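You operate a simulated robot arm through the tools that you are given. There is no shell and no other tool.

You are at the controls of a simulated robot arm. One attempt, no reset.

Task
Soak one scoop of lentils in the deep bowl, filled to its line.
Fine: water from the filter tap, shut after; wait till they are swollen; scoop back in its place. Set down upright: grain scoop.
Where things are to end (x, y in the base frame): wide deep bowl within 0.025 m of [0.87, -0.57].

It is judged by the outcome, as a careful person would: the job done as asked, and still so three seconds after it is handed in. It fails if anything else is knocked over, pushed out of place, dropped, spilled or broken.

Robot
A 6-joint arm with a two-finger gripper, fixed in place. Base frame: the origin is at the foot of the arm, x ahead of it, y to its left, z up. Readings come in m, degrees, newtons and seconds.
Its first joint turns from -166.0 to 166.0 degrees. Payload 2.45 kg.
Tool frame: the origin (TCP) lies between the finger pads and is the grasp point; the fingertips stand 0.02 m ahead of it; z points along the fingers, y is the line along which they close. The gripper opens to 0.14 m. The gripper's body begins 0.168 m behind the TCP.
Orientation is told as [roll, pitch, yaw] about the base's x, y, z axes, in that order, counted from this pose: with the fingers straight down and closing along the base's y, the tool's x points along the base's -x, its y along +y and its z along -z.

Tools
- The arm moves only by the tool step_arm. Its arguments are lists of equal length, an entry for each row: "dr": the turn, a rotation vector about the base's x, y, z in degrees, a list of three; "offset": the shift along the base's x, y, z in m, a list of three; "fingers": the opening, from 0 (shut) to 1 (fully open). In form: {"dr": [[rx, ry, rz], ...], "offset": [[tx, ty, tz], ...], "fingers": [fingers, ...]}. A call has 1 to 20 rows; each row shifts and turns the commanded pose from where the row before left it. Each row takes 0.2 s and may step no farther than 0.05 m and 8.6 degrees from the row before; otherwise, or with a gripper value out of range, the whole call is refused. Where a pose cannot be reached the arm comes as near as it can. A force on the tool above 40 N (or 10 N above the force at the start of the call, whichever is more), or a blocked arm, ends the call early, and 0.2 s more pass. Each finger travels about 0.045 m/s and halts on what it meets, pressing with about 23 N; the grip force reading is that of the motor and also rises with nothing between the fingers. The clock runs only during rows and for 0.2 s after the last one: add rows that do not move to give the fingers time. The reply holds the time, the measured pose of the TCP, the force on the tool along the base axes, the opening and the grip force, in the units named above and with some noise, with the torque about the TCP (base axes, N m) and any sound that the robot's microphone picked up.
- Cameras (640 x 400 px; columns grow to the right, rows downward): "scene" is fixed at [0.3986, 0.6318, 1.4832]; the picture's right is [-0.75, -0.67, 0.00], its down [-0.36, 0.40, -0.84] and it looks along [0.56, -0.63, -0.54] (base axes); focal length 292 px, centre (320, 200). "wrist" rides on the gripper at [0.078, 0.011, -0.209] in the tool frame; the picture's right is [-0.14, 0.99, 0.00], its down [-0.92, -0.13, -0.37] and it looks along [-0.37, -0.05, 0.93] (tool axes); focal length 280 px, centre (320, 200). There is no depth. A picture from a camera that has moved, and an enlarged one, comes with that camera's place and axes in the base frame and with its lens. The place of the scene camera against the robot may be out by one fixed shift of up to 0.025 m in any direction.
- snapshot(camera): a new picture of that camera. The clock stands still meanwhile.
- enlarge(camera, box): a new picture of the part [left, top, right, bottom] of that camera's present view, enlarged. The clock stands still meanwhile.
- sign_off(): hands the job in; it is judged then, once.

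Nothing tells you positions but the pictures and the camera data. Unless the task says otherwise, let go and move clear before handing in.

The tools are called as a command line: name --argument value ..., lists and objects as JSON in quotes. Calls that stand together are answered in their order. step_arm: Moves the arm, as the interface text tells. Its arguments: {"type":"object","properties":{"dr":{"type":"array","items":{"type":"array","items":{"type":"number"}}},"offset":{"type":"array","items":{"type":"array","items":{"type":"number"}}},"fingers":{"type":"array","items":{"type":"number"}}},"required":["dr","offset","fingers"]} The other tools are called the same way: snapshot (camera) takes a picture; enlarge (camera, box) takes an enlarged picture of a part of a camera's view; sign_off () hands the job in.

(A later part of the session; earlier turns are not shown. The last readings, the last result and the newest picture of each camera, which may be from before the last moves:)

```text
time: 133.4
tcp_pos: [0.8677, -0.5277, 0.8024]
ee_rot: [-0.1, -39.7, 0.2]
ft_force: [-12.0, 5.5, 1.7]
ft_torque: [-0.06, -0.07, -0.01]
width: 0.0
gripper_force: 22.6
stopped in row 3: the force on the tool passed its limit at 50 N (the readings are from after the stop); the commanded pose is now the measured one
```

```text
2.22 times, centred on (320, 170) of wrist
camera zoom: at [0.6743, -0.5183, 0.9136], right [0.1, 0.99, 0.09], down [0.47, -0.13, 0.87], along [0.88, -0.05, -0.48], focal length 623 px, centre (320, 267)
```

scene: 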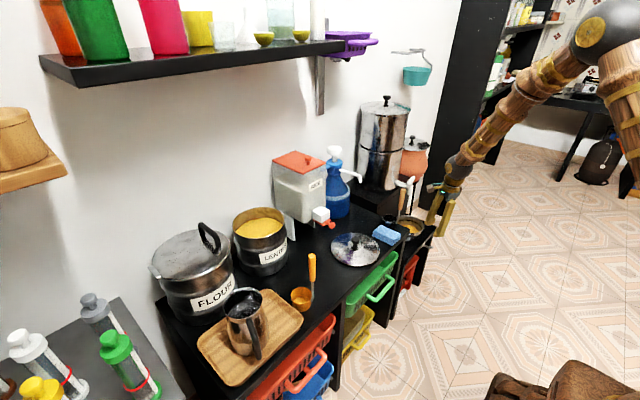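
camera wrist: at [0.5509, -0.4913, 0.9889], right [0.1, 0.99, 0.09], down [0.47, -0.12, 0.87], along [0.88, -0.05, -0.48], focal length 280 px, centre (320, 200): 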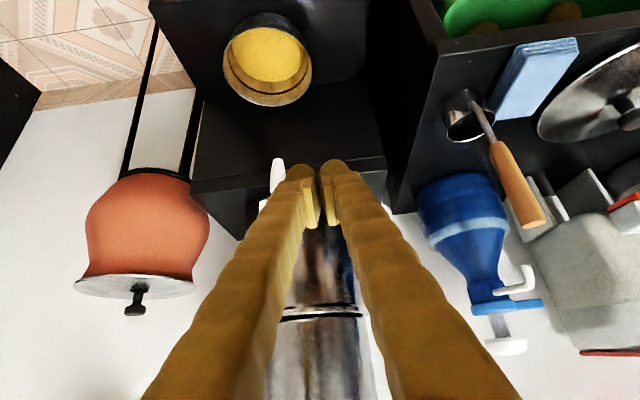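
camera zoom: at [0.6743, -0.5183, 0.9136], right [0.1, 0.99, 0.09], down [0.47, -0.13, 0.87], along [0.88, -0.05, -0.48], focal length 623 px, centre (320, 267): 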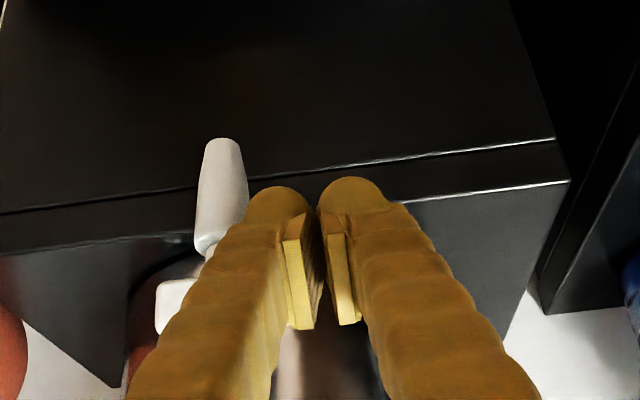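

Blocked in that direction (bar didn't turn, filter didn't move). Backing off to try the other rotation: pushing the far (-y) half instead.

step_arm --dr '[[0, 0, 0], [0, 0, 0], [0, 0, 0], [0, 0, 0], [0, 0, 0], [0, 0, 0]]' --offset '[[-0.015, 0, 0], [-0.025, 0, 0], [0, -0.043, 0], [0, -0.043, 0], [0.015, 0, 0], [0, 0, 0]]' --fingers '[0, 0, 0, 0, 0, 0]'

enlarge --camera "scene" --box '[395, 165, 445, 215]'

enlarge --camera "wrist" --box '[220, 80, 420, 260]'

```text
time: 134.8
tcp_pos: [0.8432, -0.6162, 0.8039]
ee_rot: [-0.2, -39.8, 0.2]
ft_force: [-0.2, -0.3, -0.1]
ft_torque: [0.0, 0.0, 0.01]
width: 0.0
gripper_force: 23.0
```

```text
8.00 times, centred on (420, 190) of scene
camera zoom: at [0.3986, 0.6318, 1.4832], right [-0.75, -0.67, 0.0], down [-0.36, 0.4, -0.84], along [0.56, -0.63, -0.54], focal length 2336 px, centre (-480, 280)
```

zoom: 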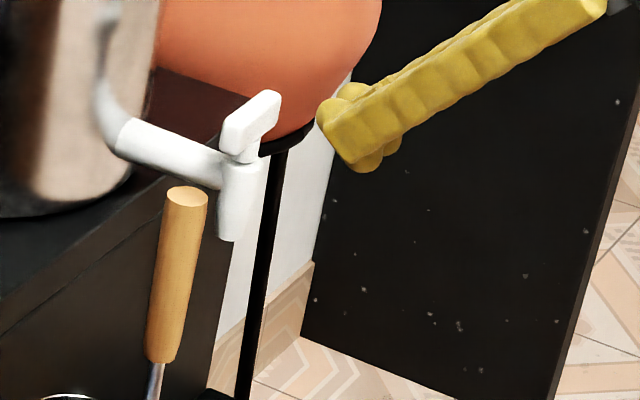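

```text
2.22 times, centred on (320, 170) of wrist
camera zoom: at [0.6506, -0.6057, 0.9141], right [0.1, 0.99, 0.09], down [0.47, -0.13, 0.87], along [0.88, -0.05, -0.48], focal length 623 px, centre (320, 267)
```

zoom: 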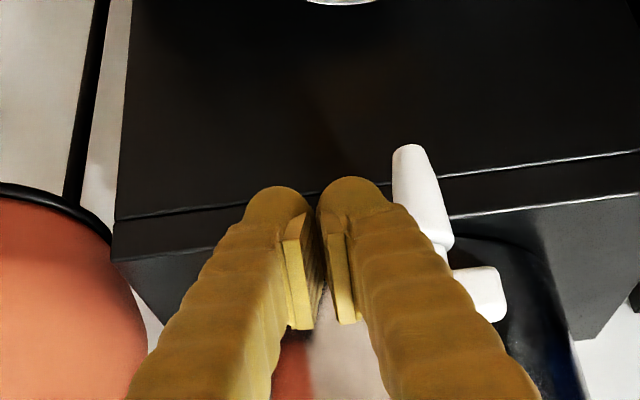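

step_arm --dr '[[0, 0, 0], [0, 0, 0], [0, 0, 0], [0, 0, 0], [0, 0, 0], [0, 0, 0]]' --offset '[[0.008, 0, 0], [0.006, 0, 0], [0.004, 0, 0], [0.004, 0, 0], [0.004, 0, 0], [0.003, 0, 0]]' --fingers '[0, 0, 0, 0, 0, 0]'

enlarge --camera "scene" --box '[395, 165, 445, 215]'

enlarge --camera "wrist" --box '[220, 80, 420, 260]'

```text
time: 136.2
tcp_pos: [0.872, -0.6149, 0.8021]
ee_rot: [-0.2, -39.9, 0.3]
ft_force: [-1.2, -2.3, -0.5]
ft_torque: [0.01, 0.03, -0.07]
width: 0.0
gripper_force: 23.4
```

```text
8.00 times, centred on (420, 190) of scene
camera zoom: at [0.3986, 0.6318, 1.4832], right [-0.75, -0.67, 0.0], down [-0.36, 0.4, -0.84], along [0.56, -0.63, -0.54], focal length 2336 px, centre (-480, 280)
```

zoom: 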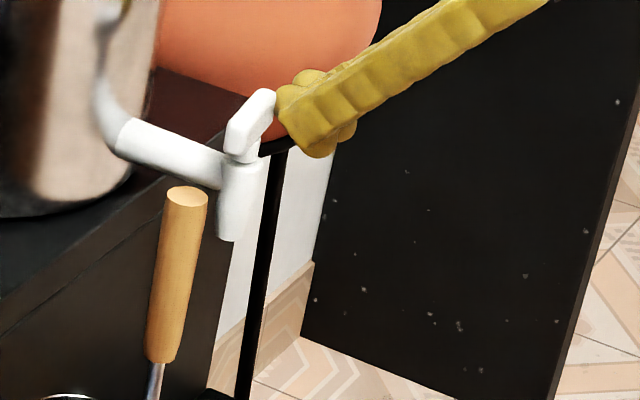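

```text
2.22 times, centred on (320, 170) of wrist
camera zoom: at [0.6791, -0.605, 0.9135], right [0.1, 0.99, 0.09], down [0.47, -0.13, 0.87], along [0.88, -0.05, -0.48], focal length 623 px, centre (320, 267)
```

zoom: 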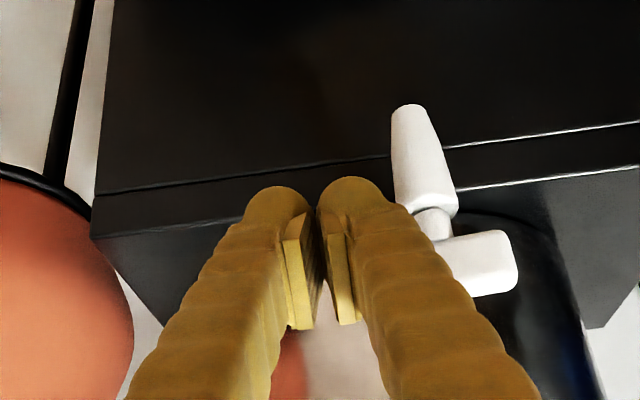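

The handle turns easily this way. Continuing to push it open in small steps, watching for water.

step_arm --dr '[[0, 0, 0], [0, 0, 0], [0, 0, 0]]' --offset '[[0.004, 0, 0], [0.004, 0, 0], [0.003, 0, 0]]' --fingers '[0, 0, 0]'

enlarge --camera "scene" --box '[395, 165, 445, 215]'

enlarge --camera "wrist" --box '[220, 80, 420, 260]'

```text
time: 137.0
tcp_pos: [0.884, -0.6133, 0.8043]
ee_rot: [0.0, -39.8, 0.2]
ft_force: [-0.6, -0.4, 0.6]
ft_torque: [-0.02, -0.06, 0.02]
width: 0.0
gripper_force: 22.8
```

```text
8.00 times, centred on (420, 190) of scene
camera zoom: at [0.3986, 0.6318, 1.4832], right [-0.75, -0.67, 0.0], down [-0.36, 0.4, -0.84], along [0.56, -0.63, -0.54], focal length 2336 px, centre (-480, 280)
```

zoom: 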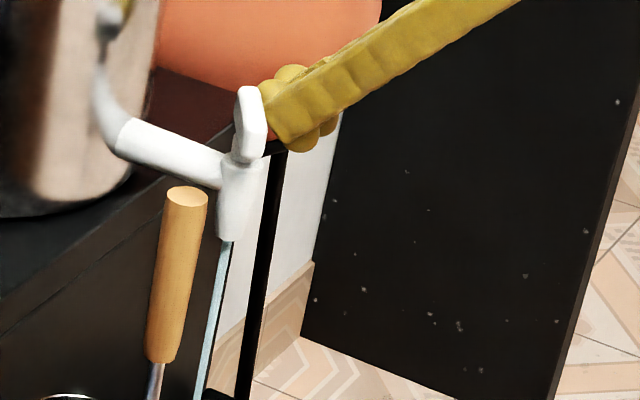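

```text
2.22 times, centred on (320, 170) of wrist
camera zoom: at [0.6905, -0.6041, 0.9134], right [0.1, 0.99, 0.09], down [0.47, -0.13, 0.87], along [0.88, -0.05, -0.48], focal length 623 px, centre (320, 267)
```

zoom: 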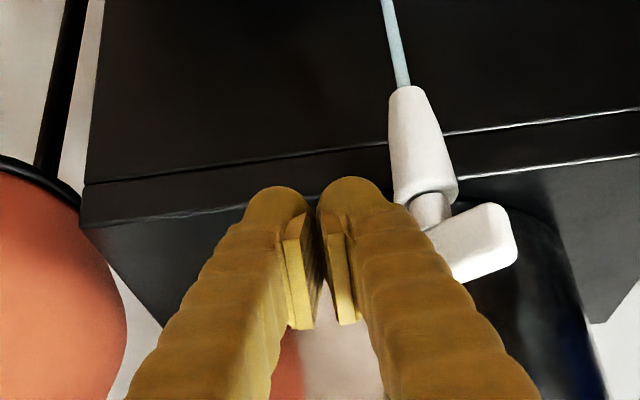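

Water is flowing. Checking that it lands in the bowl.

enlarge --camera "scene" --box '[395, 185, 455, 245]'

snapshot --camera "wrist"

```text
6.67 times, centred on (425, 215) of scene
camera zoom: at [0.3986, 0.6318, 1.4832], right [-0.75, -0.67, 0.0], down [-0.36, 0.4, -0.84], along [0.56, -0.63, -0.54], focal length 1946 px, centre (-380, 100)
```

zoom: 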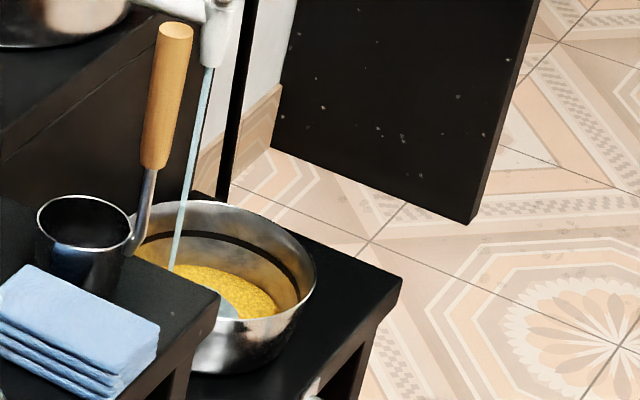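

```text
taken
camera wrist: at [0.6905, -0.6041, 0.9134], right [0.1, 0.99, 0.09], down [0.47, -0.13, 0.87], along [0.88, -0.05, -0.48], focal length 280 px, centre (320, 200)
```

wrist: 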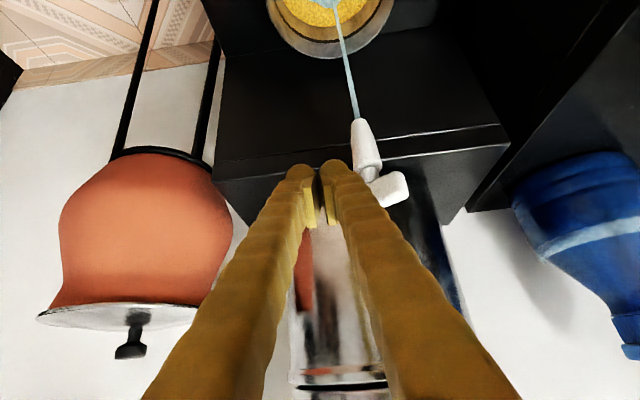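

The stream lands in the bowl. Leaving the handle as it is, I'll reposition the fingertips to the closing side so I can shut it promptly.

step_arm --dr '[[0, 0, 0], [0, 0, 0], [0, 0, 0], [0, 0, 0]]' --offset '[[-0.035, 0, 0], [-0.02, 0.03, 0], [0, 0.045, 0], [0, 0.012, 0]]' --fingers '[0, 0, 0, 0]'

enlarge --camera "scene" --box '[395, 165, 455, 245]'

snapshot --camera "wrist"

```text
time: 138.0
tcp_pos: [0.8287, -0.5268, 0.804]
ee_rot: [-0.1, -39.6, 0.3]
ft_force: [-0.1, 0.3, -1.0]
ft_torque: [0.01, 0.0, -0.04]
width: 0.0002
gripper_force: 22.6
```

```text
5.00 times, centred on (425, 205) of scene
camera zoom: at [0.3986, 0.6318, 1.4832], right [-0.75, -0.67, 0.0], down [-0.36, 0.4, -0.84], along [0.56, -0.63, -0.54], focal length 1460 px, centre (-205, 175)
```

zoom: 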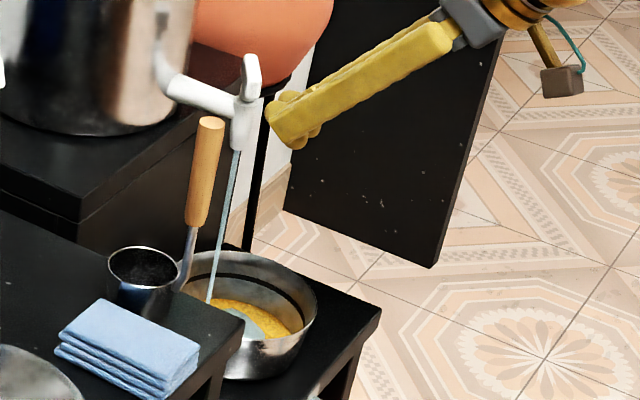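

```text
taken
camera wrist: at [0.6352, -0.5167, 0.9144], right [0.1, 0.99, 0.09], down [0.47, -0.12, 0.87], along [0.88, -0.05, -0.48], focal length 280 px, centre (320, 200)
```

wrist: 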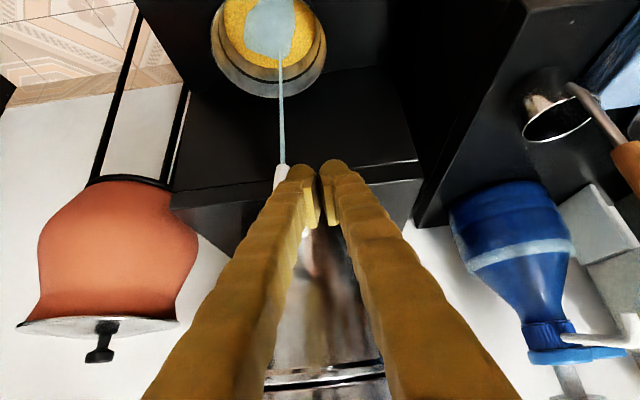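

Flow is steady and the handle stays put. Waiting and watching the level against the line.

step_arm --dr '[[0, 0, 0], [0, 0, 0], [0, 0, 0], [0, 0, 0], [0, 0, 0], [0, 0, 0], [0, 0, 0], [0, 0, 0], [0, 0, 0], [0, 0, 0]]' --offset '[[0, 0, 0], [0, 0, 0], [0, 0, 0], [0, 0, 0], [0, 0, 0], [0, 0, 0], [0, 0, 0], [0, 0, 0], [0, 0, 0], [0, 0, 0]]' --fingers '[0, 0, 0, 0, 0, 0, 0, 0, 0, 0]'

enlarge --camera "wrist" --box '[190, 0, 350, 110]'

enlarge --camera "scene" --box '[405, 205, 445, 245]'

```text
time: 140.2
tcp_pos: [0.8282, -0.5271, 0.804]
ee_rot: [-0.1, -39.8, 0.4]
ft_force: [0.1, 0.2, 0.6]
ft_torque: [-0.01, -0.03, 0.0]
width: 0.0001
gripper_force: 23.0
```

```text
3.64 times, centred on (270, 55) of wrist
camera zoom: at [0.6353, -0.517, 0.9145], right [0.1, 0.99, 0.09], down [0.47, -0.13, 0.87], along [0.88, -0.05, -0.48], focal length 1020 px, centre (502, 727)
```

zoom: 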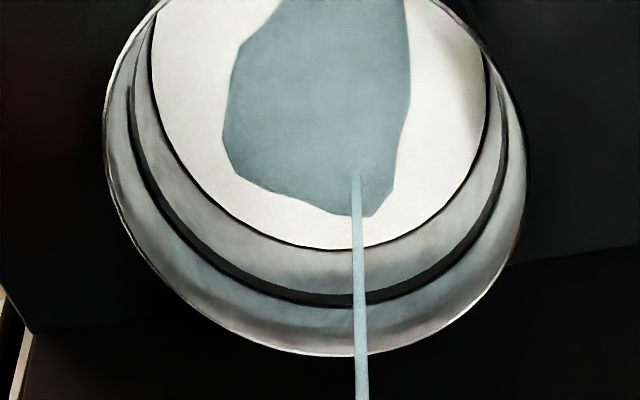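

```text
10.00 times, centred on (425, 225) of scene
camera zoom: at [0.3986, 0.6318, 1.4832], right [-0.75, -0.67, 0.0], down [-0.36, 0.4, -0.84], along [0.56, -0.63, -0.54], focal length 2920 px, centre (-730, -50)
```

zoom: 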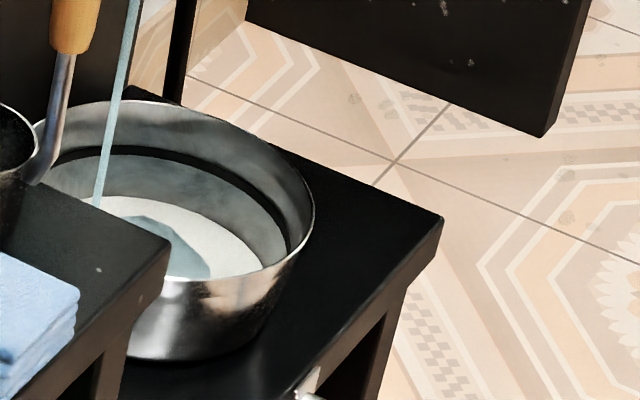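

step_arm --dr '[[0, 0, 0], [0, 0, 0], [0, 0, 0], [0, 0, 0], [0, 0, 0], [0, 0, 0], [0, 0, 0]]' --offset '[[0, 0, 0], [0, 0, 0], [0, 0, 0], [0, 0, 0], [0, 0, 0], [0, 0, 0], [0, 0, 0]]' --fingers '[0, 0, 0, 0, 0, 0, 0]'

enlarge --camera "wrist" --box '[190, 0, 350, 110]'

enlarge --camera "scene" --box '[405, 205, 445, 245]'

```text
time: 141.8
tcp_pos: [0.8281, -0.5271, 0.8046]
ee_rot: [-0.2, -39.9, 0.3]
ft_force: [-0.7, 0.4, -0.1]
ft_torque: [0.03, 0.0, 0.0]
width: 0.0001
gripper_force: 23.2
```

```text
3.64 times, centred on (270, 55) of wrist
camera zoom: at [0.6353, -0.517, 0.9145], right [0.1, 0.99, 0.09], down [0.47, -0.13, 0.87], along [0.88, -0.05, -0.48], focal length 1020 px, centre (502, 727)
```

zoom: 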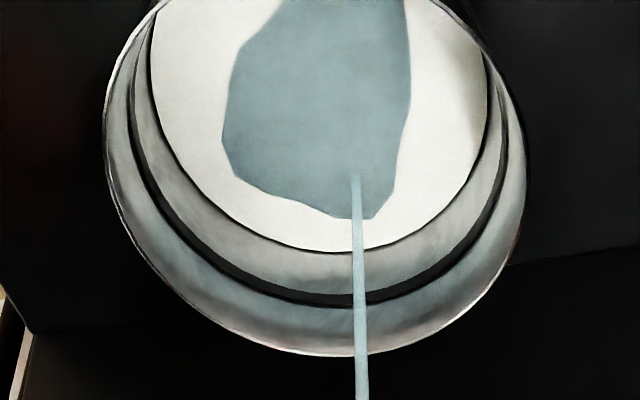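

```text
10.00 times, centred on (425, 225) of scene
camera zoom: at [0.3986, 0.6318, 1.4832], right [-0.75, -0.67, 0.0], down [-0.36, 0.4, -0.84], along [0.56, -0.63, -0.54], focal length 2920 px, centre (-730, -50)
```

zoom: 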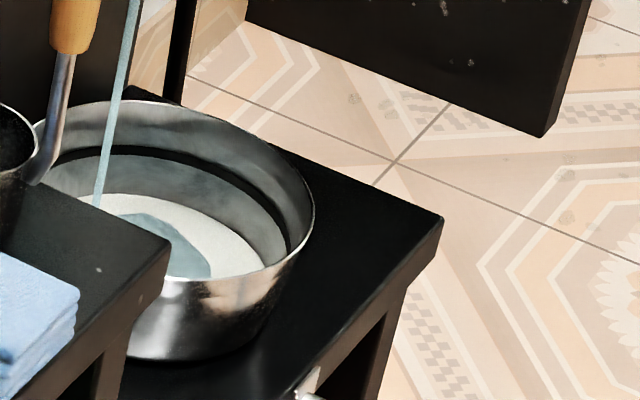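

step_arm --dr '[[0, 0, 0], [0, 0, 0], [0, 0, 0], [0, 0, 0], [0, 0, 0], [0, 0, 0], [0, 0, 0], [0, 0, 0], [0, 0, 0], [0, 0, 0], [0, 0, 0], [0, 0, 0], [0, 0, 0], [0, 0, 0], [0, 0, 0], [0, 0, 0], [0, 0, 0], [0, 0, 0], [0, 0, 0], [0, 0, 0]]' --offset '[[0, 0, 0], [0, 0, 0], [0, 0, 0], [0, 0, 0], [0, 0, 0], [0, 0, 0], [0, 0, 0], [0, 0, 0], [0, 0, 0], [0, 0, 0], [0, 0, 0], [0, 0, 0], [0, 0, 0], [0, 0, 0], [0, 0, 0], [0, 0, 0], [0, 0, 0], [0, 0, 0], [0, 0, 0], [0, 0, 0]]' --fingers '[0, 0, 0, 0, 0, 0, 0, 0, 0, 0, 0, 0, 0, 0, 0, 0, 0, 0, 0, 0]'

enlarge --camera "wrist" --box '[190, 0, 350, 110]'

enlarge --camera "scene" --box '[405, 205, 445, 245]'

```text
time: 146.0
tcp_pos: [0.8285, -0.5274, 0.8034]
ee_rot: [-0.2, -39.7, 0.3]
ft_force: [0.3, -0.2, -0.4]
ft_torque: [0.01, -0.03, -0.02]
width: 0.0002
gripper_force: 23.0
```

```text
3.64 times, centred on (270, 55) of wrist
camera zoom: at [0.6353, -0.517, 0.9145], right [0.1, 0.99, 0.09], down [0.47, -0.13, 0.87], along [0.88, -0.05, -0.48], focal length 1020 px, centre (502, 727)
```

zoom: 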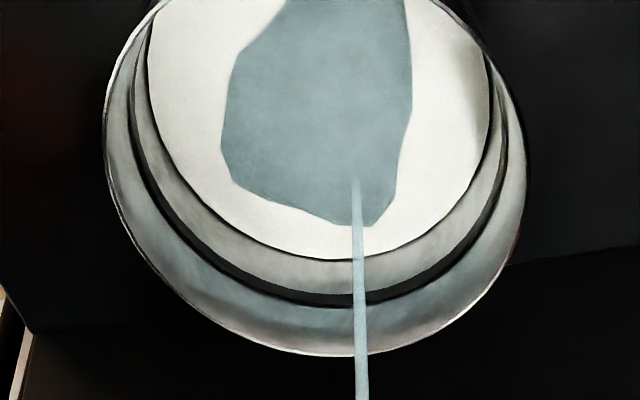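

```text
10.00 times, centred on (425, 225) of scene
camera zoom: at [0.3986, 0.6318, 1.4832], right [-0.75, -0.67, 0.0], down [-0.36, 0.4, -0.84], along [0.56, -0.63, -0.54], focal length 2920 px, centre (-730, -50)
```

zoom: 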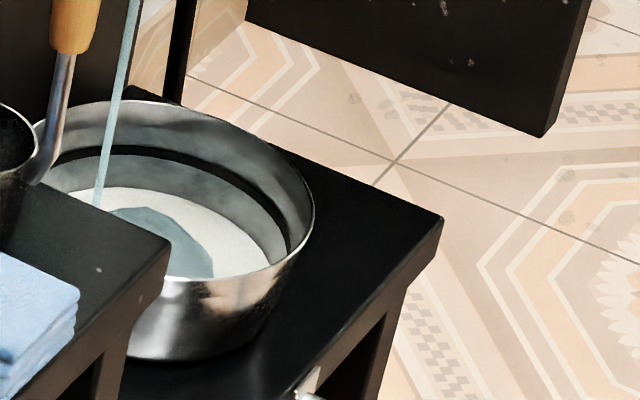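

step_arm --dr '[[0, 0, 0], [0, 0, 0], [0, 0, 0], [0, 0, 0], [0, 0, 0], [0, 0, 0], [0, 0, 0], [0, 0, 0], [0, 0, 0], [0, 0, 0], [0, 0, 0], [0, 0, 0], [0, 0, 0], [0, 0, 0], [0, 0, 0], [0, 0, 0], [0, 0, 0], [0, 0, 0], [0, 0, 0], [0, 0, 0]]' --offset '[[0, 0, 0], [0, 0, 0], [0, 0, 0], [0, 0, 0], [0, 0, 0], [0, 0, 0], [0, 0, 0], [0, 0, 0], [0, 0, 0], [0, 0, 0], [0, 0, 0], [0, 0, 0], [0, 0, 0], [0, 0, 0], [0, 0, 0], [0, 0, 0], [0, 0, 0], [0, 0, 0], [0, 0, 0], [0, 0, 0]]' --fingers '[0, 0, 0, 0, 0, 0, 0, 0, 0, 0, 0, 0, 0, 0, 0, 0, 0, 0, 0, 0]'

enlarge --camera "wrist" --box '[190, 0, 350, 110]'

enlarge --camera "scene" --box '[405, 205, 445, 245]'

```text
time: 150.2
tcp_pos: [0.8286, -0.5262, 0.8048]
ee_rot: [-0.1, -39.8, 0.3]
ft_force: [0.0, -0.1, 0.0]
ft_torque: [0.01, -0.02, -0.01]
width: 0.0001
gripper_force: 23.4
```

```text
3.64 times, centred on (270, 55) of wrist
camera zoom: at [0.6353, -0.517, 0.9145], right [0.1, 0.99, 0.09], down [0.47, -0.13, 0.87], along [0.88, -0.05, -0.48], focal length 1020 px, centre (502, 727)
```

zoom: 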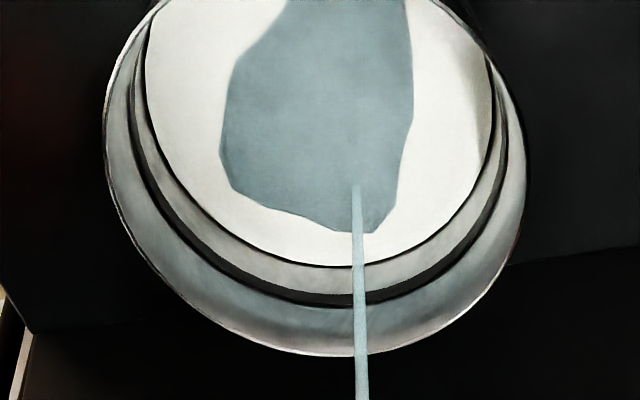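

```text
10.00 times, centred on (425, 225) of scene
camera zoom: at [0.3986, 0.6318, 1.4832], right [-0.75, -0.67, 0.0], down [-0.36, 0.4, -0.84], along [0.56, -0.63, -0.54], focal length 2920 px, centre (-730, -50)
```

zoom: 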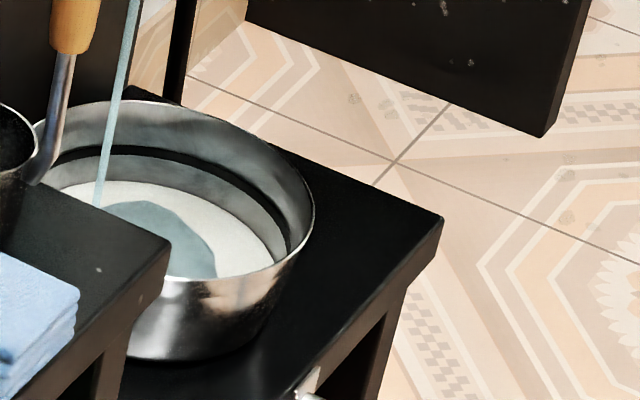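

step_arm --dr '[[0, 0, 0], [0, 0, 0], [0, 0, 0], [0, 0, 0], [0, 0, 0], [0, 0, 0], [0, 0, 0], [0, 0, 0], [0, 0, 0], [0, 0, 0], [0, 0, 0], [0, 0, 0], [0, 0, 0], [0, 0, 0], [0, 0, 0], [0, 0, 0], [0, 0, 0], [0, 0, 0], [0, 0, 0], [0, 0, 0]]' --offset '[[0, 0, 0], [0, 0, 0], [0, 0, 0], [0, 0, 0], [0, 0, 0], [0, 0, 0], [0, 0, 0], [0, 0, 0], [0, 0, 0], [0, 0, 0], [0, 0, 0], [0, 0, 0], [0, 0, 0], [0, 0, 0], [0, 0, 0], [0, 0, 0], [0, 0, 0], [0, 0, 0], [0, 0, 0], [0, 0, 0]]' --fingers '[0, 0, 0, 0, 0, 0, 0, 0, 0, 0, 0, 0, 0, 0, 0, 0, 0, 0, 0, 0]'

step_arm --dr '[[0, 0, 0], [0, 0, 0], [0, 0, 0], [0, 0, 0], [0, 0, 0], [0, 0, 0], [0, 0, 0], [0, 0, 0], [0, 0, 0], [0, 0, 0], [0, 0, 0], [0, 0, 0], [0, 0, 0], [0, 0, 0], [0, 0, 0]]' --offset '[[0, 0, 0], [0, 0, 0], [0, 0, 0], [0, 0, 0], [0, 0, 0], [0, 0, 0], [0, 0, 0], [0, 0, 0], [0, 0, 0], [0, 0, 0], [0, 0, 0], [0, 0, 0], [0, 0, 0], [0, 0, 0], [0, 0, 0]]' --fingers '[0, 0, 0, 0, 0, 0, 0, 0, 0, 0, 0, 0, 0, 0, 0]'

enlarge --camera "wrist" --box '[190, 0, 350, 110]'

enlarge --camera "scene" --box '[405, 205, 445, 245]'

```text
time: 154.4
tcp_pos: [0.8284, -0.5268, 0.8036]
ee_rot: [-0.2, -39.9, 0.3]
ft_force: [0.1, -0.1, 0.1]
ft_torque: [0.02, -0.01, 0.0]
width: 0.0
gripper_force: 22.9
```

```text
time: 157.6
tcp_pos: [0.8284, -0.5268, 0.8044]
ee_rot: [-0.1, -39.8, 0.3]
ft_force: [0.1, -0.5, -0.1]
ft_torque: [0.02, 0.0, 0.05]
width: 0.0
gripper_force: 23.4
```

```text
3.64 times, centred on (270, 55) of wrist
camera zoom: at [0.6353, -0.517, 0.9146], right [0.1, 0.99, 0.09], down [0.47, -0.13, 0.87], along [0.88, -0.05, -0.48], focal length 1020 px, centre (502, 727)
```

zoom: 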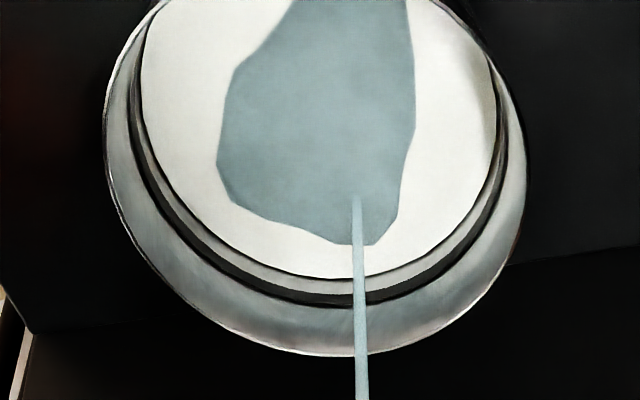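

```text
10.00 times, centred on (425, 225) of scene
camera zoom: at [0.3986, 0.6318, 1.4832], right [-0.75, -0.67, 0.0], down [-0.36, 0.4, -0.84], along [0.56, -0.63, -0.54], focal length 2920 px, centre (-730, -50)
```

zoom: 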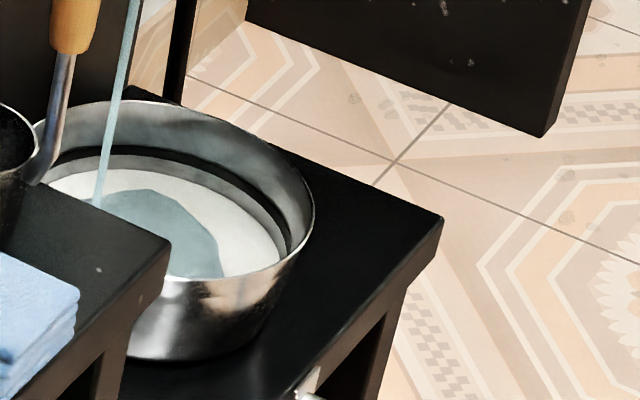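

step_arm --dr '[[0, 0, 0], [0, 0, 0], [0, 0, 0], [0, 0, 0], [0, 0, 0], [0, 0, 0], [0, 0, 0], [0, 0, 0], [0, 0, 0], [0, 0, 0], [0, 0, 0], [0, 0, 0], [0, 0, 0], [0, 0, 0], [0, 0, 0], [0, 0, 0], [0, 0, 0], [0, 0, 0], [0, 0, 0], [0, 0, 0]]' --offset '[[0, 0, 0], [0, 0, 0], [0, 0, 0], [0, 0, 0], [0, 0, 0], [0, 0, 0], [0, 0, 0], [0, 0, 0], [0, 0, 0], [0, 0, 0], [0, 0, 0], [0, 0, 0], [0, 0, 0], [0, 0, 0], [0, 0, 0], [0, 0, 0], [0, 0, 0], [0, 0, 0], [0, 0, 0], [0, 0, 0]]' --fingers '[0, 0, 0, 0, 0, 0, 0, 0, 0, 0, 0, 0, 0, 0, 0, 0, 0, 0, 0, 0]'

enlarge --camera "wrist" --box '[230, 55, 310, 105]'

enlarge --camera "scene" --box '[407, 212, 441, 240]'

```text
time: 161.8
tcp_pos: [0.8282, -0.527, 0.8054]
ee_rot: [-0.2, -39.8, 0.4]
ft_force: [-0.2, 1.0, -0.1]
ft_torque: [-0.03, -0.03, 0.0]
width: 0.0
gripper_force: 22.9
```

```text
8.00 times, centred on (270, 80) of wrist
camera zoom: at [0.6353, -0.517, 0.9145], right [0.1, 0.99, 0.09], down [0.47, -0.13, 0.87], along [0.88, -0.05, -0.48], focal length 2243 px, centre (720, 1160)
```

zoom: 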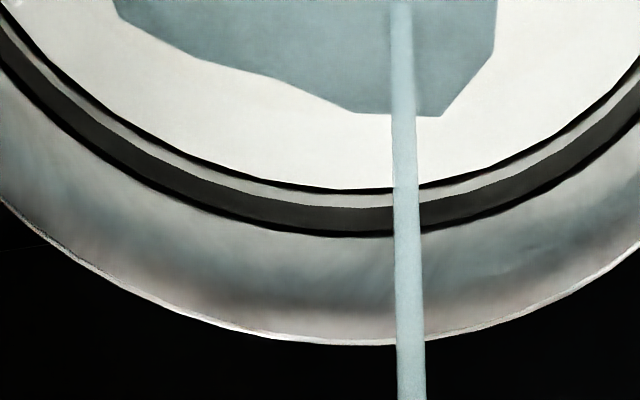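

```text
14.29 times, centred on (424, 226) of scene
camera zoom: at [0.3986, 0.6318, 1.4832], right [-0.75, -0.67, 0.0], down [-0.36, 0.4, -0.84], along [0.56, -0.63, -0.54], focal length 4171 px, centre (-1166, -171)
```

zoom: 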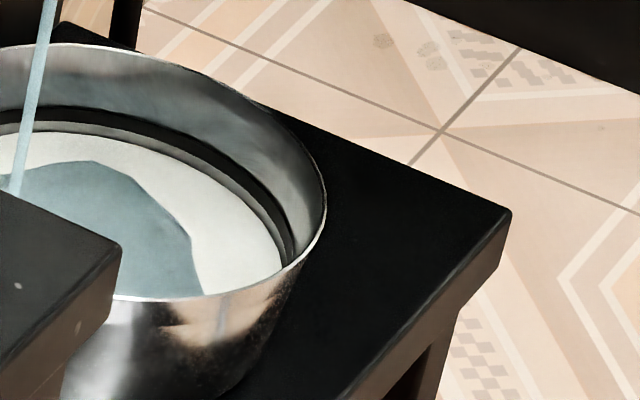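

step_arm --dr '[[0, 0, 0], [0, 0, 0], [0, 0, 0], [0, 0, 0], [0, 0, 0], [0, 0, 0], [0, 0, 0], [0, 0, 0], [0, 0, 0], [0, 0, 0], [0, 0, 0], [0, 0, 0], [0, 0, 0], [0, 0, 0], [0, 0, 0], [0, 0, 0], [0, 0, 0], [0, 0, 0], [0, 0, 0], [0, 0, 0]]' --offset '[[0, 0, 0], [0, 0, 0], [0, 0, 0], [0, 0, 0], [0, 0, 0], [0, 0, 0], [0, 0, 0], [0, 0, 0], [0, 0, 0], [0, 0, 0], [0, 0, 0], [0, 0, 0], [0, 0, 0], [0, 0, 0], [0, 0, 0], [0, 0, 0], [0, 0, 0], [0, 0, 0], [0, 0, 0], [0, 0, 0]]' --fingers '[0, 0, 0, 0, 0, 0, 0, 0, 0, 0, 0, 0, 0, 0, 0, 0, 0, 0, 0, 0]'

enlarge --camera "wrist" --box '[230, 55, 310, 105]'

enlarge --camera "scene" --box '[395, 165, 445, 215]'

```text
time: 166.0
tcp_pos: [0.828, -0.5268, 0.8049]
ee_rot: [-0.1, -39.8, 0.2]
ft_force: [-0.4, -0.9, -0.2]
ft_torque: [-0.02, 0.01, 0.01]
width: 0.0
gripper_force: 23.2
```

```text
8.00 times, centred on (270, 80) of wrist
camera zoom: at [0.6353, -0.517, 0.9146], right [0.1, 0.99, 0.09], down [0.47, -0.13, 0.87], along [0.88, -0.05, -0.48], focal length 2243 px, centre (720, 1160)
```

zoom: 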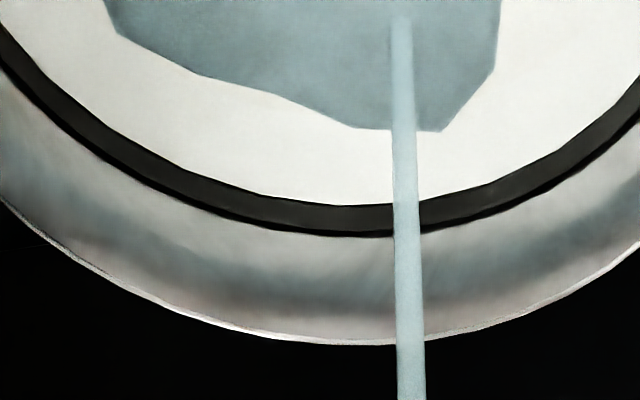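

```text
8.00 times, centred on (420, 190) of scene
camera zoom: at [0.3986, 0.6318, 1.4832], right [-0.75, -0.67, 0.0], down [-0.36, 0.4, -0.84], along [0.56, -0.63, -0.54], focal length 2336 px, centre (-480, 280)
```

zoom: 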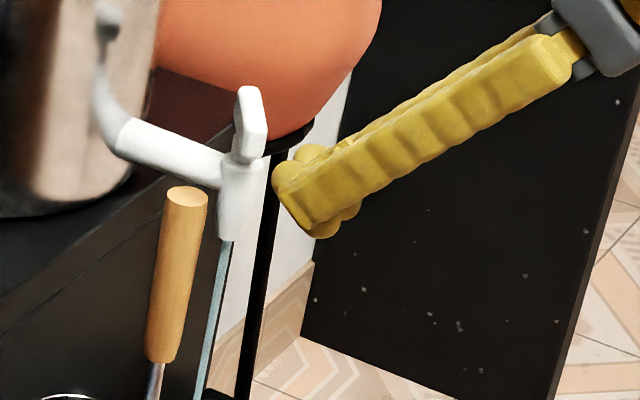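

step_arm --dr '[[0, 0, 0], [0, 0, 0], [0, 0, 0], [0, 0, 0], [0, 0, 0], [0, 0, 0], [0, 0, 0], [0, 0, 0], [0, 0, 0], [0, 0, 0], [0, 0, 0]]' --offset '[[0, 0, 0], [0, 0, 0], [0, 0, 0], [0, 0, 0], [0, 0, 0], [0, 0, 0], [0, 0, 0], [0, 0, 0], [0, 0, 0], [0, 0, 0], [0.006, 0, 0]]' --fingers '[0, 0, 0, 0, 0, 0, 0, 0, 0, 0, 0]'

enlarge --camera "wrist" --box '[230, 55, 310, 105]'

enlarge --camera "wrist" --box '[220, 80, 420, 260]'

```text
time: 168.4
tcp_pos: [0.8349, -0.528, 0.8032]
ee_rot: [-0.1, -39.8, 0.2]
ft_force: [0.0, 0.3, -1.0]
ft_torque: [0.02, -0.01, 0.0]
width: 0.0
gripper_force: 23.5
```

```text
8.00 times, centred on (270, 80) of wrist
camera zoom: at [0.6414, -0.5173, 0.9143], right [0.1, 0.99, 0.09], down [0.47, -0.13, 0.87], along [0.88, -0.05, -0.48], focal length 2243 px, centre (720, 1160)
```

zoom: 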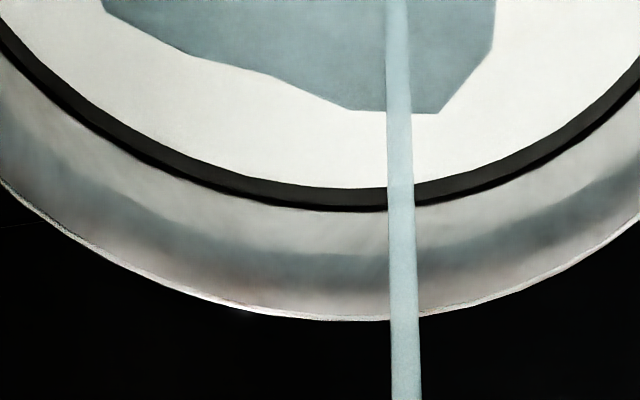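

```text
2.22 times, centred on (320, 170) of wrist
camera zoom: at [0.6414, -0.5173, 0.9143], right [0.1, 0.99, 0.09], down [0.47, -0.13, 0.87], along [0.88, -0.05, -0.48], focal length 623 px, centre (320, 267)
```

zoom: 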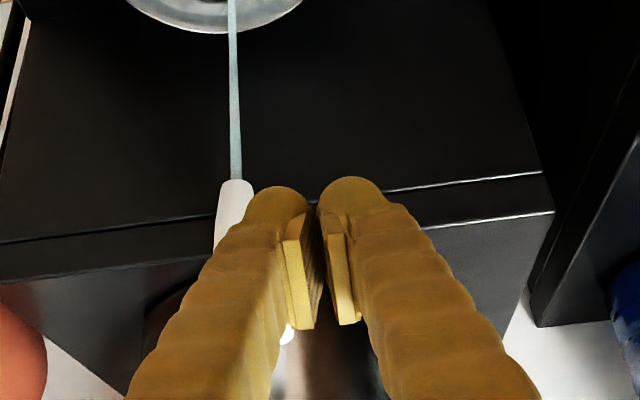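

Level is into the line ring. Pushing the handle shut now.

step_arm --dr '[[0, 0, 0], [0, 0, 0], [0, 0, 0], [0, 0, 0]]' --offset '[[0.014, 0, 0], [0.008, 0, 0], [0.005, 0, 0], [0.002, 0, 0]]' --fingers '[0, 0, 0, 0]'

enlarge --camera "scene" --box '[395, 165, 445, 215]'

enlarge --camera "wrist" --box '[220, 40, 420, 260]'

```text
time: 169.4
tcp_pos: [0.8638, -0.5279, 0.8039]
ee_rot: [0.0, -39.8, 0.3]
ft_force: [-2.4, 5.1, 1.7]
ft_torque: [0.0, -0.09, 0.02]
width: 0.0002
gripper_force: 23.1
```

```text
8.00 times, centred on (420, 190) of scene
camera zoom: at [0.3986, 0.6318, 1.4832], right [-0.75, -0.67, 0.0], down [-0.36, 0.4, -0.84], along [0.56, -0.63, -0.54], focal length 2336 px, centre (-480, 280)
```

zoom: 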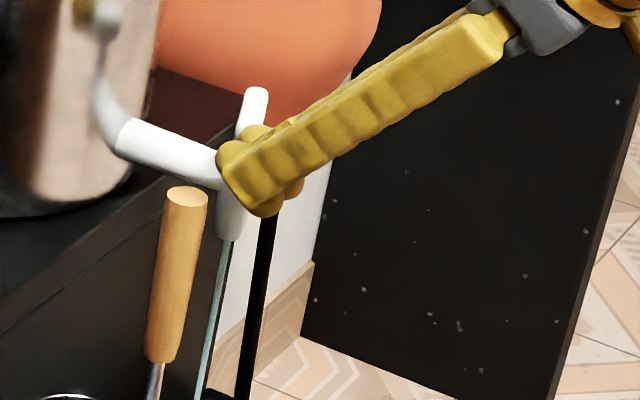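

```text
1.82 times, centred on (320, 150) of wrist
camera zoom: at [0.6707, -0.5172, 0.9142], right [0.1, 0.99, 0.09], down [0.47, -0.13, 0.87], along [0.88, -0.05, -0.48], focal length 510 px, centre (320, 291)
```

zoom: 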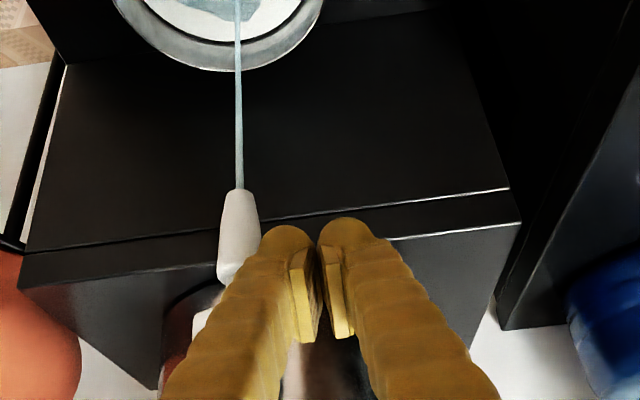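

step_arm --dr '[[0, 0, 0], [0, 0, 0]]' --offset '[[0.003, 0.002, 0], [0.003, 0.001, 0]]' --fingers '[0, 0]'

enlarge --camera "scene" --box '[395, 165, 445, 215]'

enlarge --camera "wrist" --box '[220, 40, 420, 260]'

```text
time: 170.0
tcp_pos: [0.8706, -0.5229, 0.8037]
ee_rot: [-0.1, -39.8, 0.4]
ft_force: [0.6, 1.8, -0.2]
ft_torque: [0.01, -0.03, 0.0]
width: 0.0
gripper_force: 23.2
```

```text
8.00 times, centred on (420, 190) of scene
camera zoom: at [0.3986, 0.6318, 1.4832], right [-0.75, -0.67, 0.0], down [-0.36, 0.4, -0.84], along [0.56, -0.63, -0.54], focal length 2336 px, centre (-480, 280)
```

zoom: 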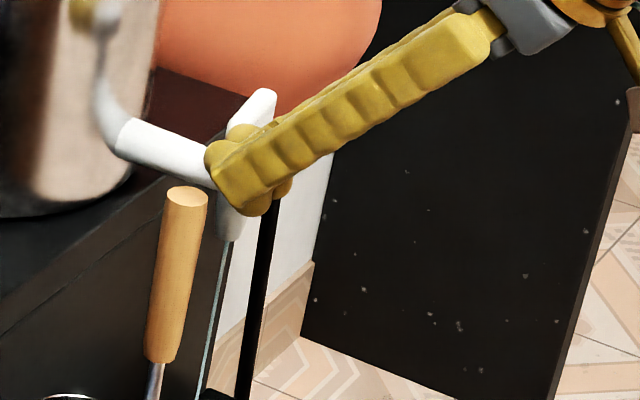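

```text
1.82 times, centred on (320, 150) of wrist
camera zoom: at [0.6765, -0.514, 0.9139], right [0.1, 0.99, 0.09], down [0.47, -0.13, 0.87], along [0.88, -0.05, -0.48], focal length 510 px, centre (320, 291)
```

zoom: 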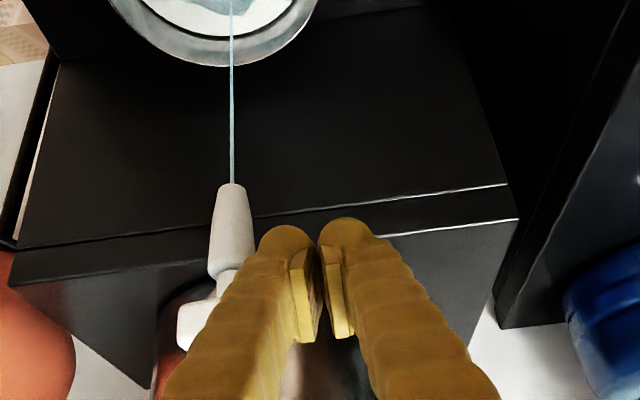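

step_arm --dr '[[0, 0, 0], [0, 0, 0]]' --offset '[[0.003, 0, 0], [0.002, 0, 0]]' --fingers '[0, 0]'

enlarge --camera "scene" --box '[395, 165, 445, 215]'

enlarge --camera "wrist" --box '[220, 0, 420, 260]'

```text
time: 170.6
tcp_pos: [0.8738, -0.5231, 0.803]
ee_rot: [0.0, -39.7, 0.3]
ft_force: [-29.8, 21.8, 11.0]
ft_torque: [-0.22, -0.19, -0.29]
width: 0.0
gripper_force: 22.9
```

```text
8.00 times, centred on (420, 190) of scene
camera zoom: at [0.3986, 0.6318, 1.4832], right [-0.75, -0.67, 0.0], down [-0.36, 0.4, -0.84], along [0.56, -0.63, -0.54], focal length 2336 px, centre (-480, 280)
```

zoom: 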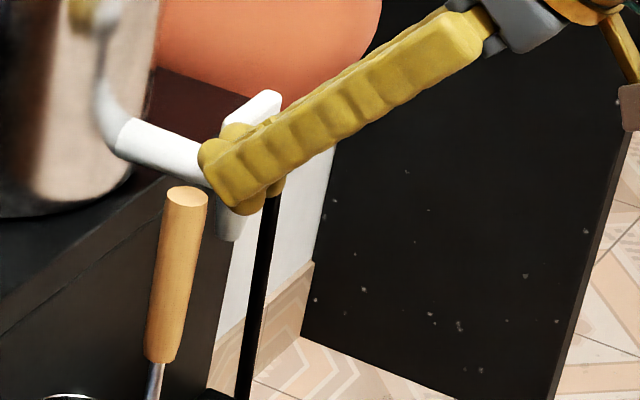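

```text
1.54 times, centred on (320, 130) of wrist
camera zoom: at [0.6803, -0.5134, 0.9139], right [0.1, 0.99, 0.09], down [0.47, -0.13, 0.87], along [0.88, -0.05, -0.48], focal length 431 px, centre (320, 308)
```

zoom: 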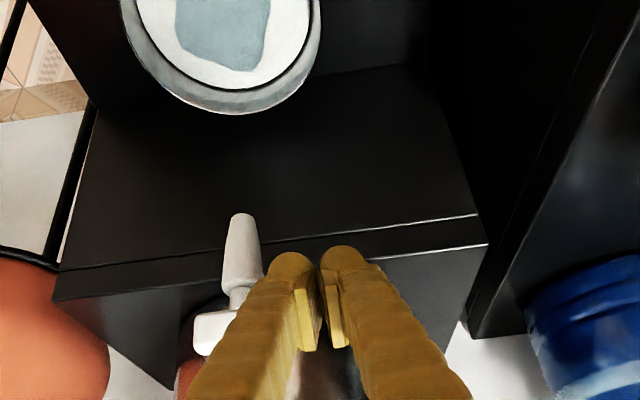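

Water has stopped, handle is at its closed stop. Backing off and checking the level and for drips.

step_arm --dr '[[0, 0, 0], [0, 0, 0], [0, 0, 0], [0, 0, 0]]' --offset '[[-0.01, 0, 0], [-0.0177, -0.002, 0], [-0.018, -0.002, 0.001], [0, 0, 0]]' --fingers '[0, 0, 0, 0]'

enlarge --camera "wrist" --box '[230, 55, 310, 105]'

enlarge --camera "wrist" --box '[180, 0, 360, 120]'

enlarge --camera "scene" --box '[395, 165, 455, 245]'

```text
time: 171.6
tcp_pos: [0.8288, -0.5301, 0.8044]
ee_rot: [0.0, -39.8, 0.2]
ft_force: [1.0, -0.3, -0.1]
ft_torque: [0.01, 0.01, 0.0]
width: 0.0
gripper_force: 23.1
```

```text
8.00 times, centred on (270, 80) of wrist
camera zoom: at [0.6357, -0.5201, 0.9157], right [0.1, 0.99, 0.09], down [0.47, -0.13, 0.87], along [0.88, -0.05, -0.48], focal length 2243 px, centre (720, 1160)
```

zoom: 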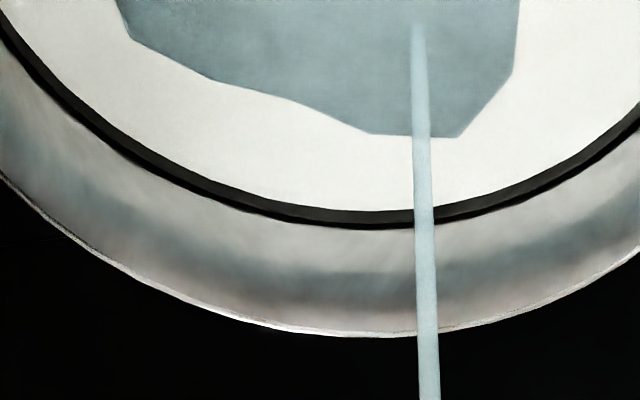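

```text
3.33 times, centred on (270, 60) of wrist
camera zoom: at [0.6357, -0.5201, 0.9157], right [0.1, 0.99, 0.09], down [0.47, -0.13, 0.87], along [0.88, -0.05, -0.48], focal length 935 px, centre (487, 667)
```

zoom: 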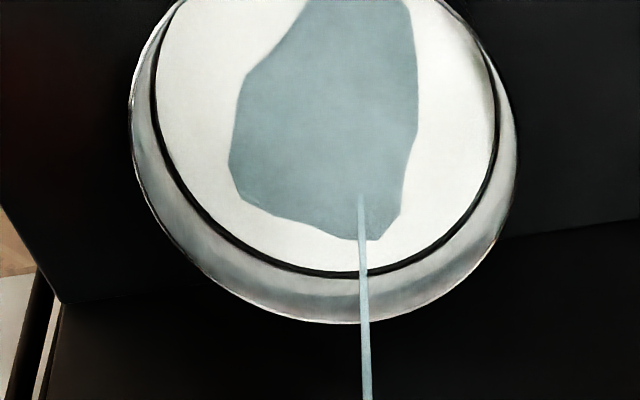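

```text
5.00 times, centred on (425, 205) of scene
camera zoom: at [0.3986, 0.6318, 1.4832], right [-0.75, -0.67, 0.0], down [-0.36, 0.4, -0.84], along [0.56, -0.63, -0.54], focal length 1460 px, centre (-205, 175)
```

zoom: 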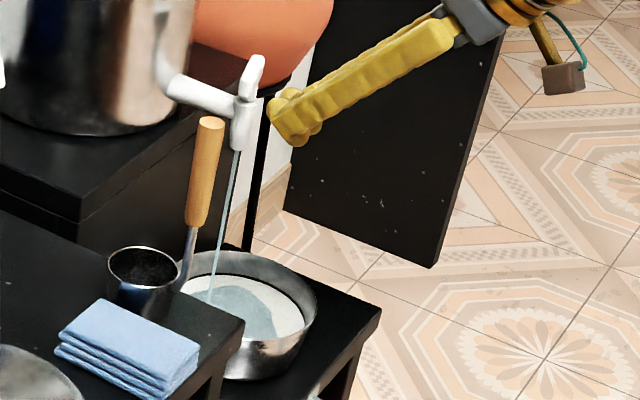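

The bar was dragged partly open again as I retreated (the fingertip had wedged on its end). Closing again with better-centred contact.

step_arm --dr '[[0, 0, 0], [0, 0, 0], [0, 0, 0], [0, 0, 0]]' --offset '[[0.016, -0.002, 0], [0.012, 0, 0], [0.006, 0, 0], [0.003, 0, 0]]' --fingers '[0, 0, 0, 0]'

enlarge --camera "scene" --box '[395, 165, 445, 215]'

enlarge --camera "wrist" --box '[220, 0, 420, 260]'

```text
time: 172.6
tcp_pos: [0.8662, -0.5295, 0.8049]
ee_rot: [-0.1, -39.7, 0.3]
ft_force: [-0.7, 0.4, -0.9]
ft_torque: [-0.03, 0.02, -0.02]
width: 0.0
gripper_force: 22.8
```

```text
8.00 times, centred on (420, 190) of scene
camera zoom: at [0.3986, 0.6318, 1.4832], right [-0.75, -0.67, 0.0], down [-0.36, 0.4, -0.84], along [0.56, -0.63, -0.54], focal length 2336 px, centre (-480, 280)
```

zoom: 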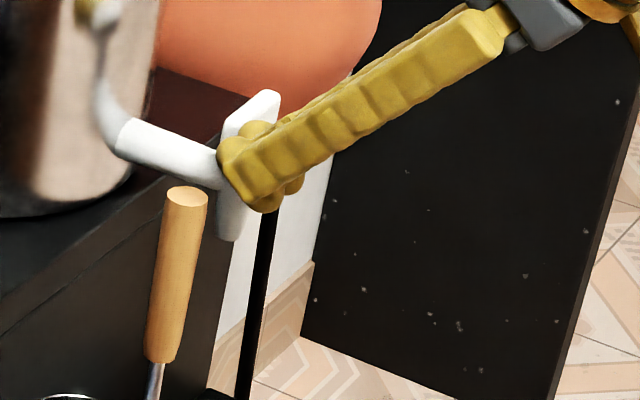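

```text
1.54 times, centred on (320, 130) of wrist
camera zoom: at [0.6726, -0.521, 0.9149], right [0.1, 0.99, 0.09], down [0.47, -0.13, 0.87], along [0.88, -0.05, -0.48], focal length 431 px, centre (320, 308)
```

zoom: 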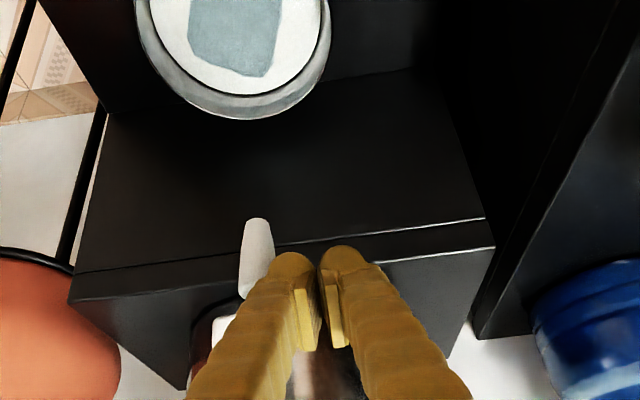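

step_arm --dr '[[0, 0, 0], [0, 0, 0]]' --offset '[[0.001, 0, 0], [0, 0, 0]]' --fingers '[0, 0]'

step_arm --dr '[[0, 0, 0], [0, 0, 0], [0, 0, 0], [0, 0, 0], [0, 0, 0]]' --offset '[[-0.002, 0, 0], [-0.003, 0, 0], [-0.006, 0, 0], [-0.012, 0, 0], [-0.02, 0, 0]]' --fingers '[0, 0, 0, 0, 0]'

enlarge --camera "scene" --box '[395, 165, 455, 245]'

enlarge --camera "wrist" --box '[180, 0, 360, 200]'

```text
time: 173.2
tcp_pos: [0.865, -0.5307, 0.8049]
ee_rot: [-0.1, -39.7, 0.3]
ft_force: [-1.4, -1.2, -0.4]
ft_torque: [0.05, -0.02, -0.02]
width: 0.0001
gripper_force: 23.0
```

```text
time: 174.4
tcp_pos: [0.8225, -0.5309, 0.8034]
ee_rot: [-0.1, -39.8, 0.2]
ft_force: [0.0, 0.5, 0.3]
ft_torque: [-0.01, 0.02, -0.01]
width: 0.0
gripper_force: 23.0
```

```text
5.00 times, centred on (425, 205) of scene
camera zoom: at [0.3986, 0.6318, 1.4832], right [-0.75, -0.67, 0.0], down [-0.36, 0.4, -0.84], along [0.56, -0.63, -0.54], focal length 1460 px, centre (-205, 175)
```

zoom: 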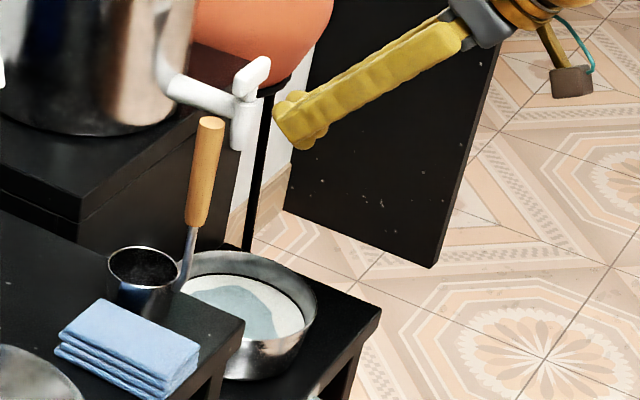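

```text
2.00 times, centred on (270, 100) of wrist
camera zoom: at [0.6296, -0.5207, 0.9147], right [0.1, 0.99, 0.09], down [0.47, -0.13, 0.87], along [0.88, -0.05, -0.48], focal length 561 px, centre (420, 400)
```

zoom: 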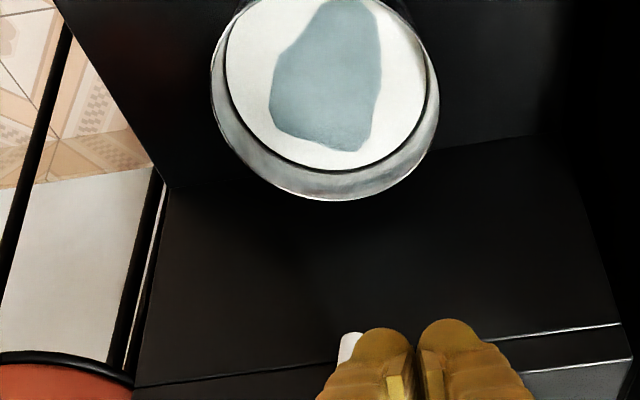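

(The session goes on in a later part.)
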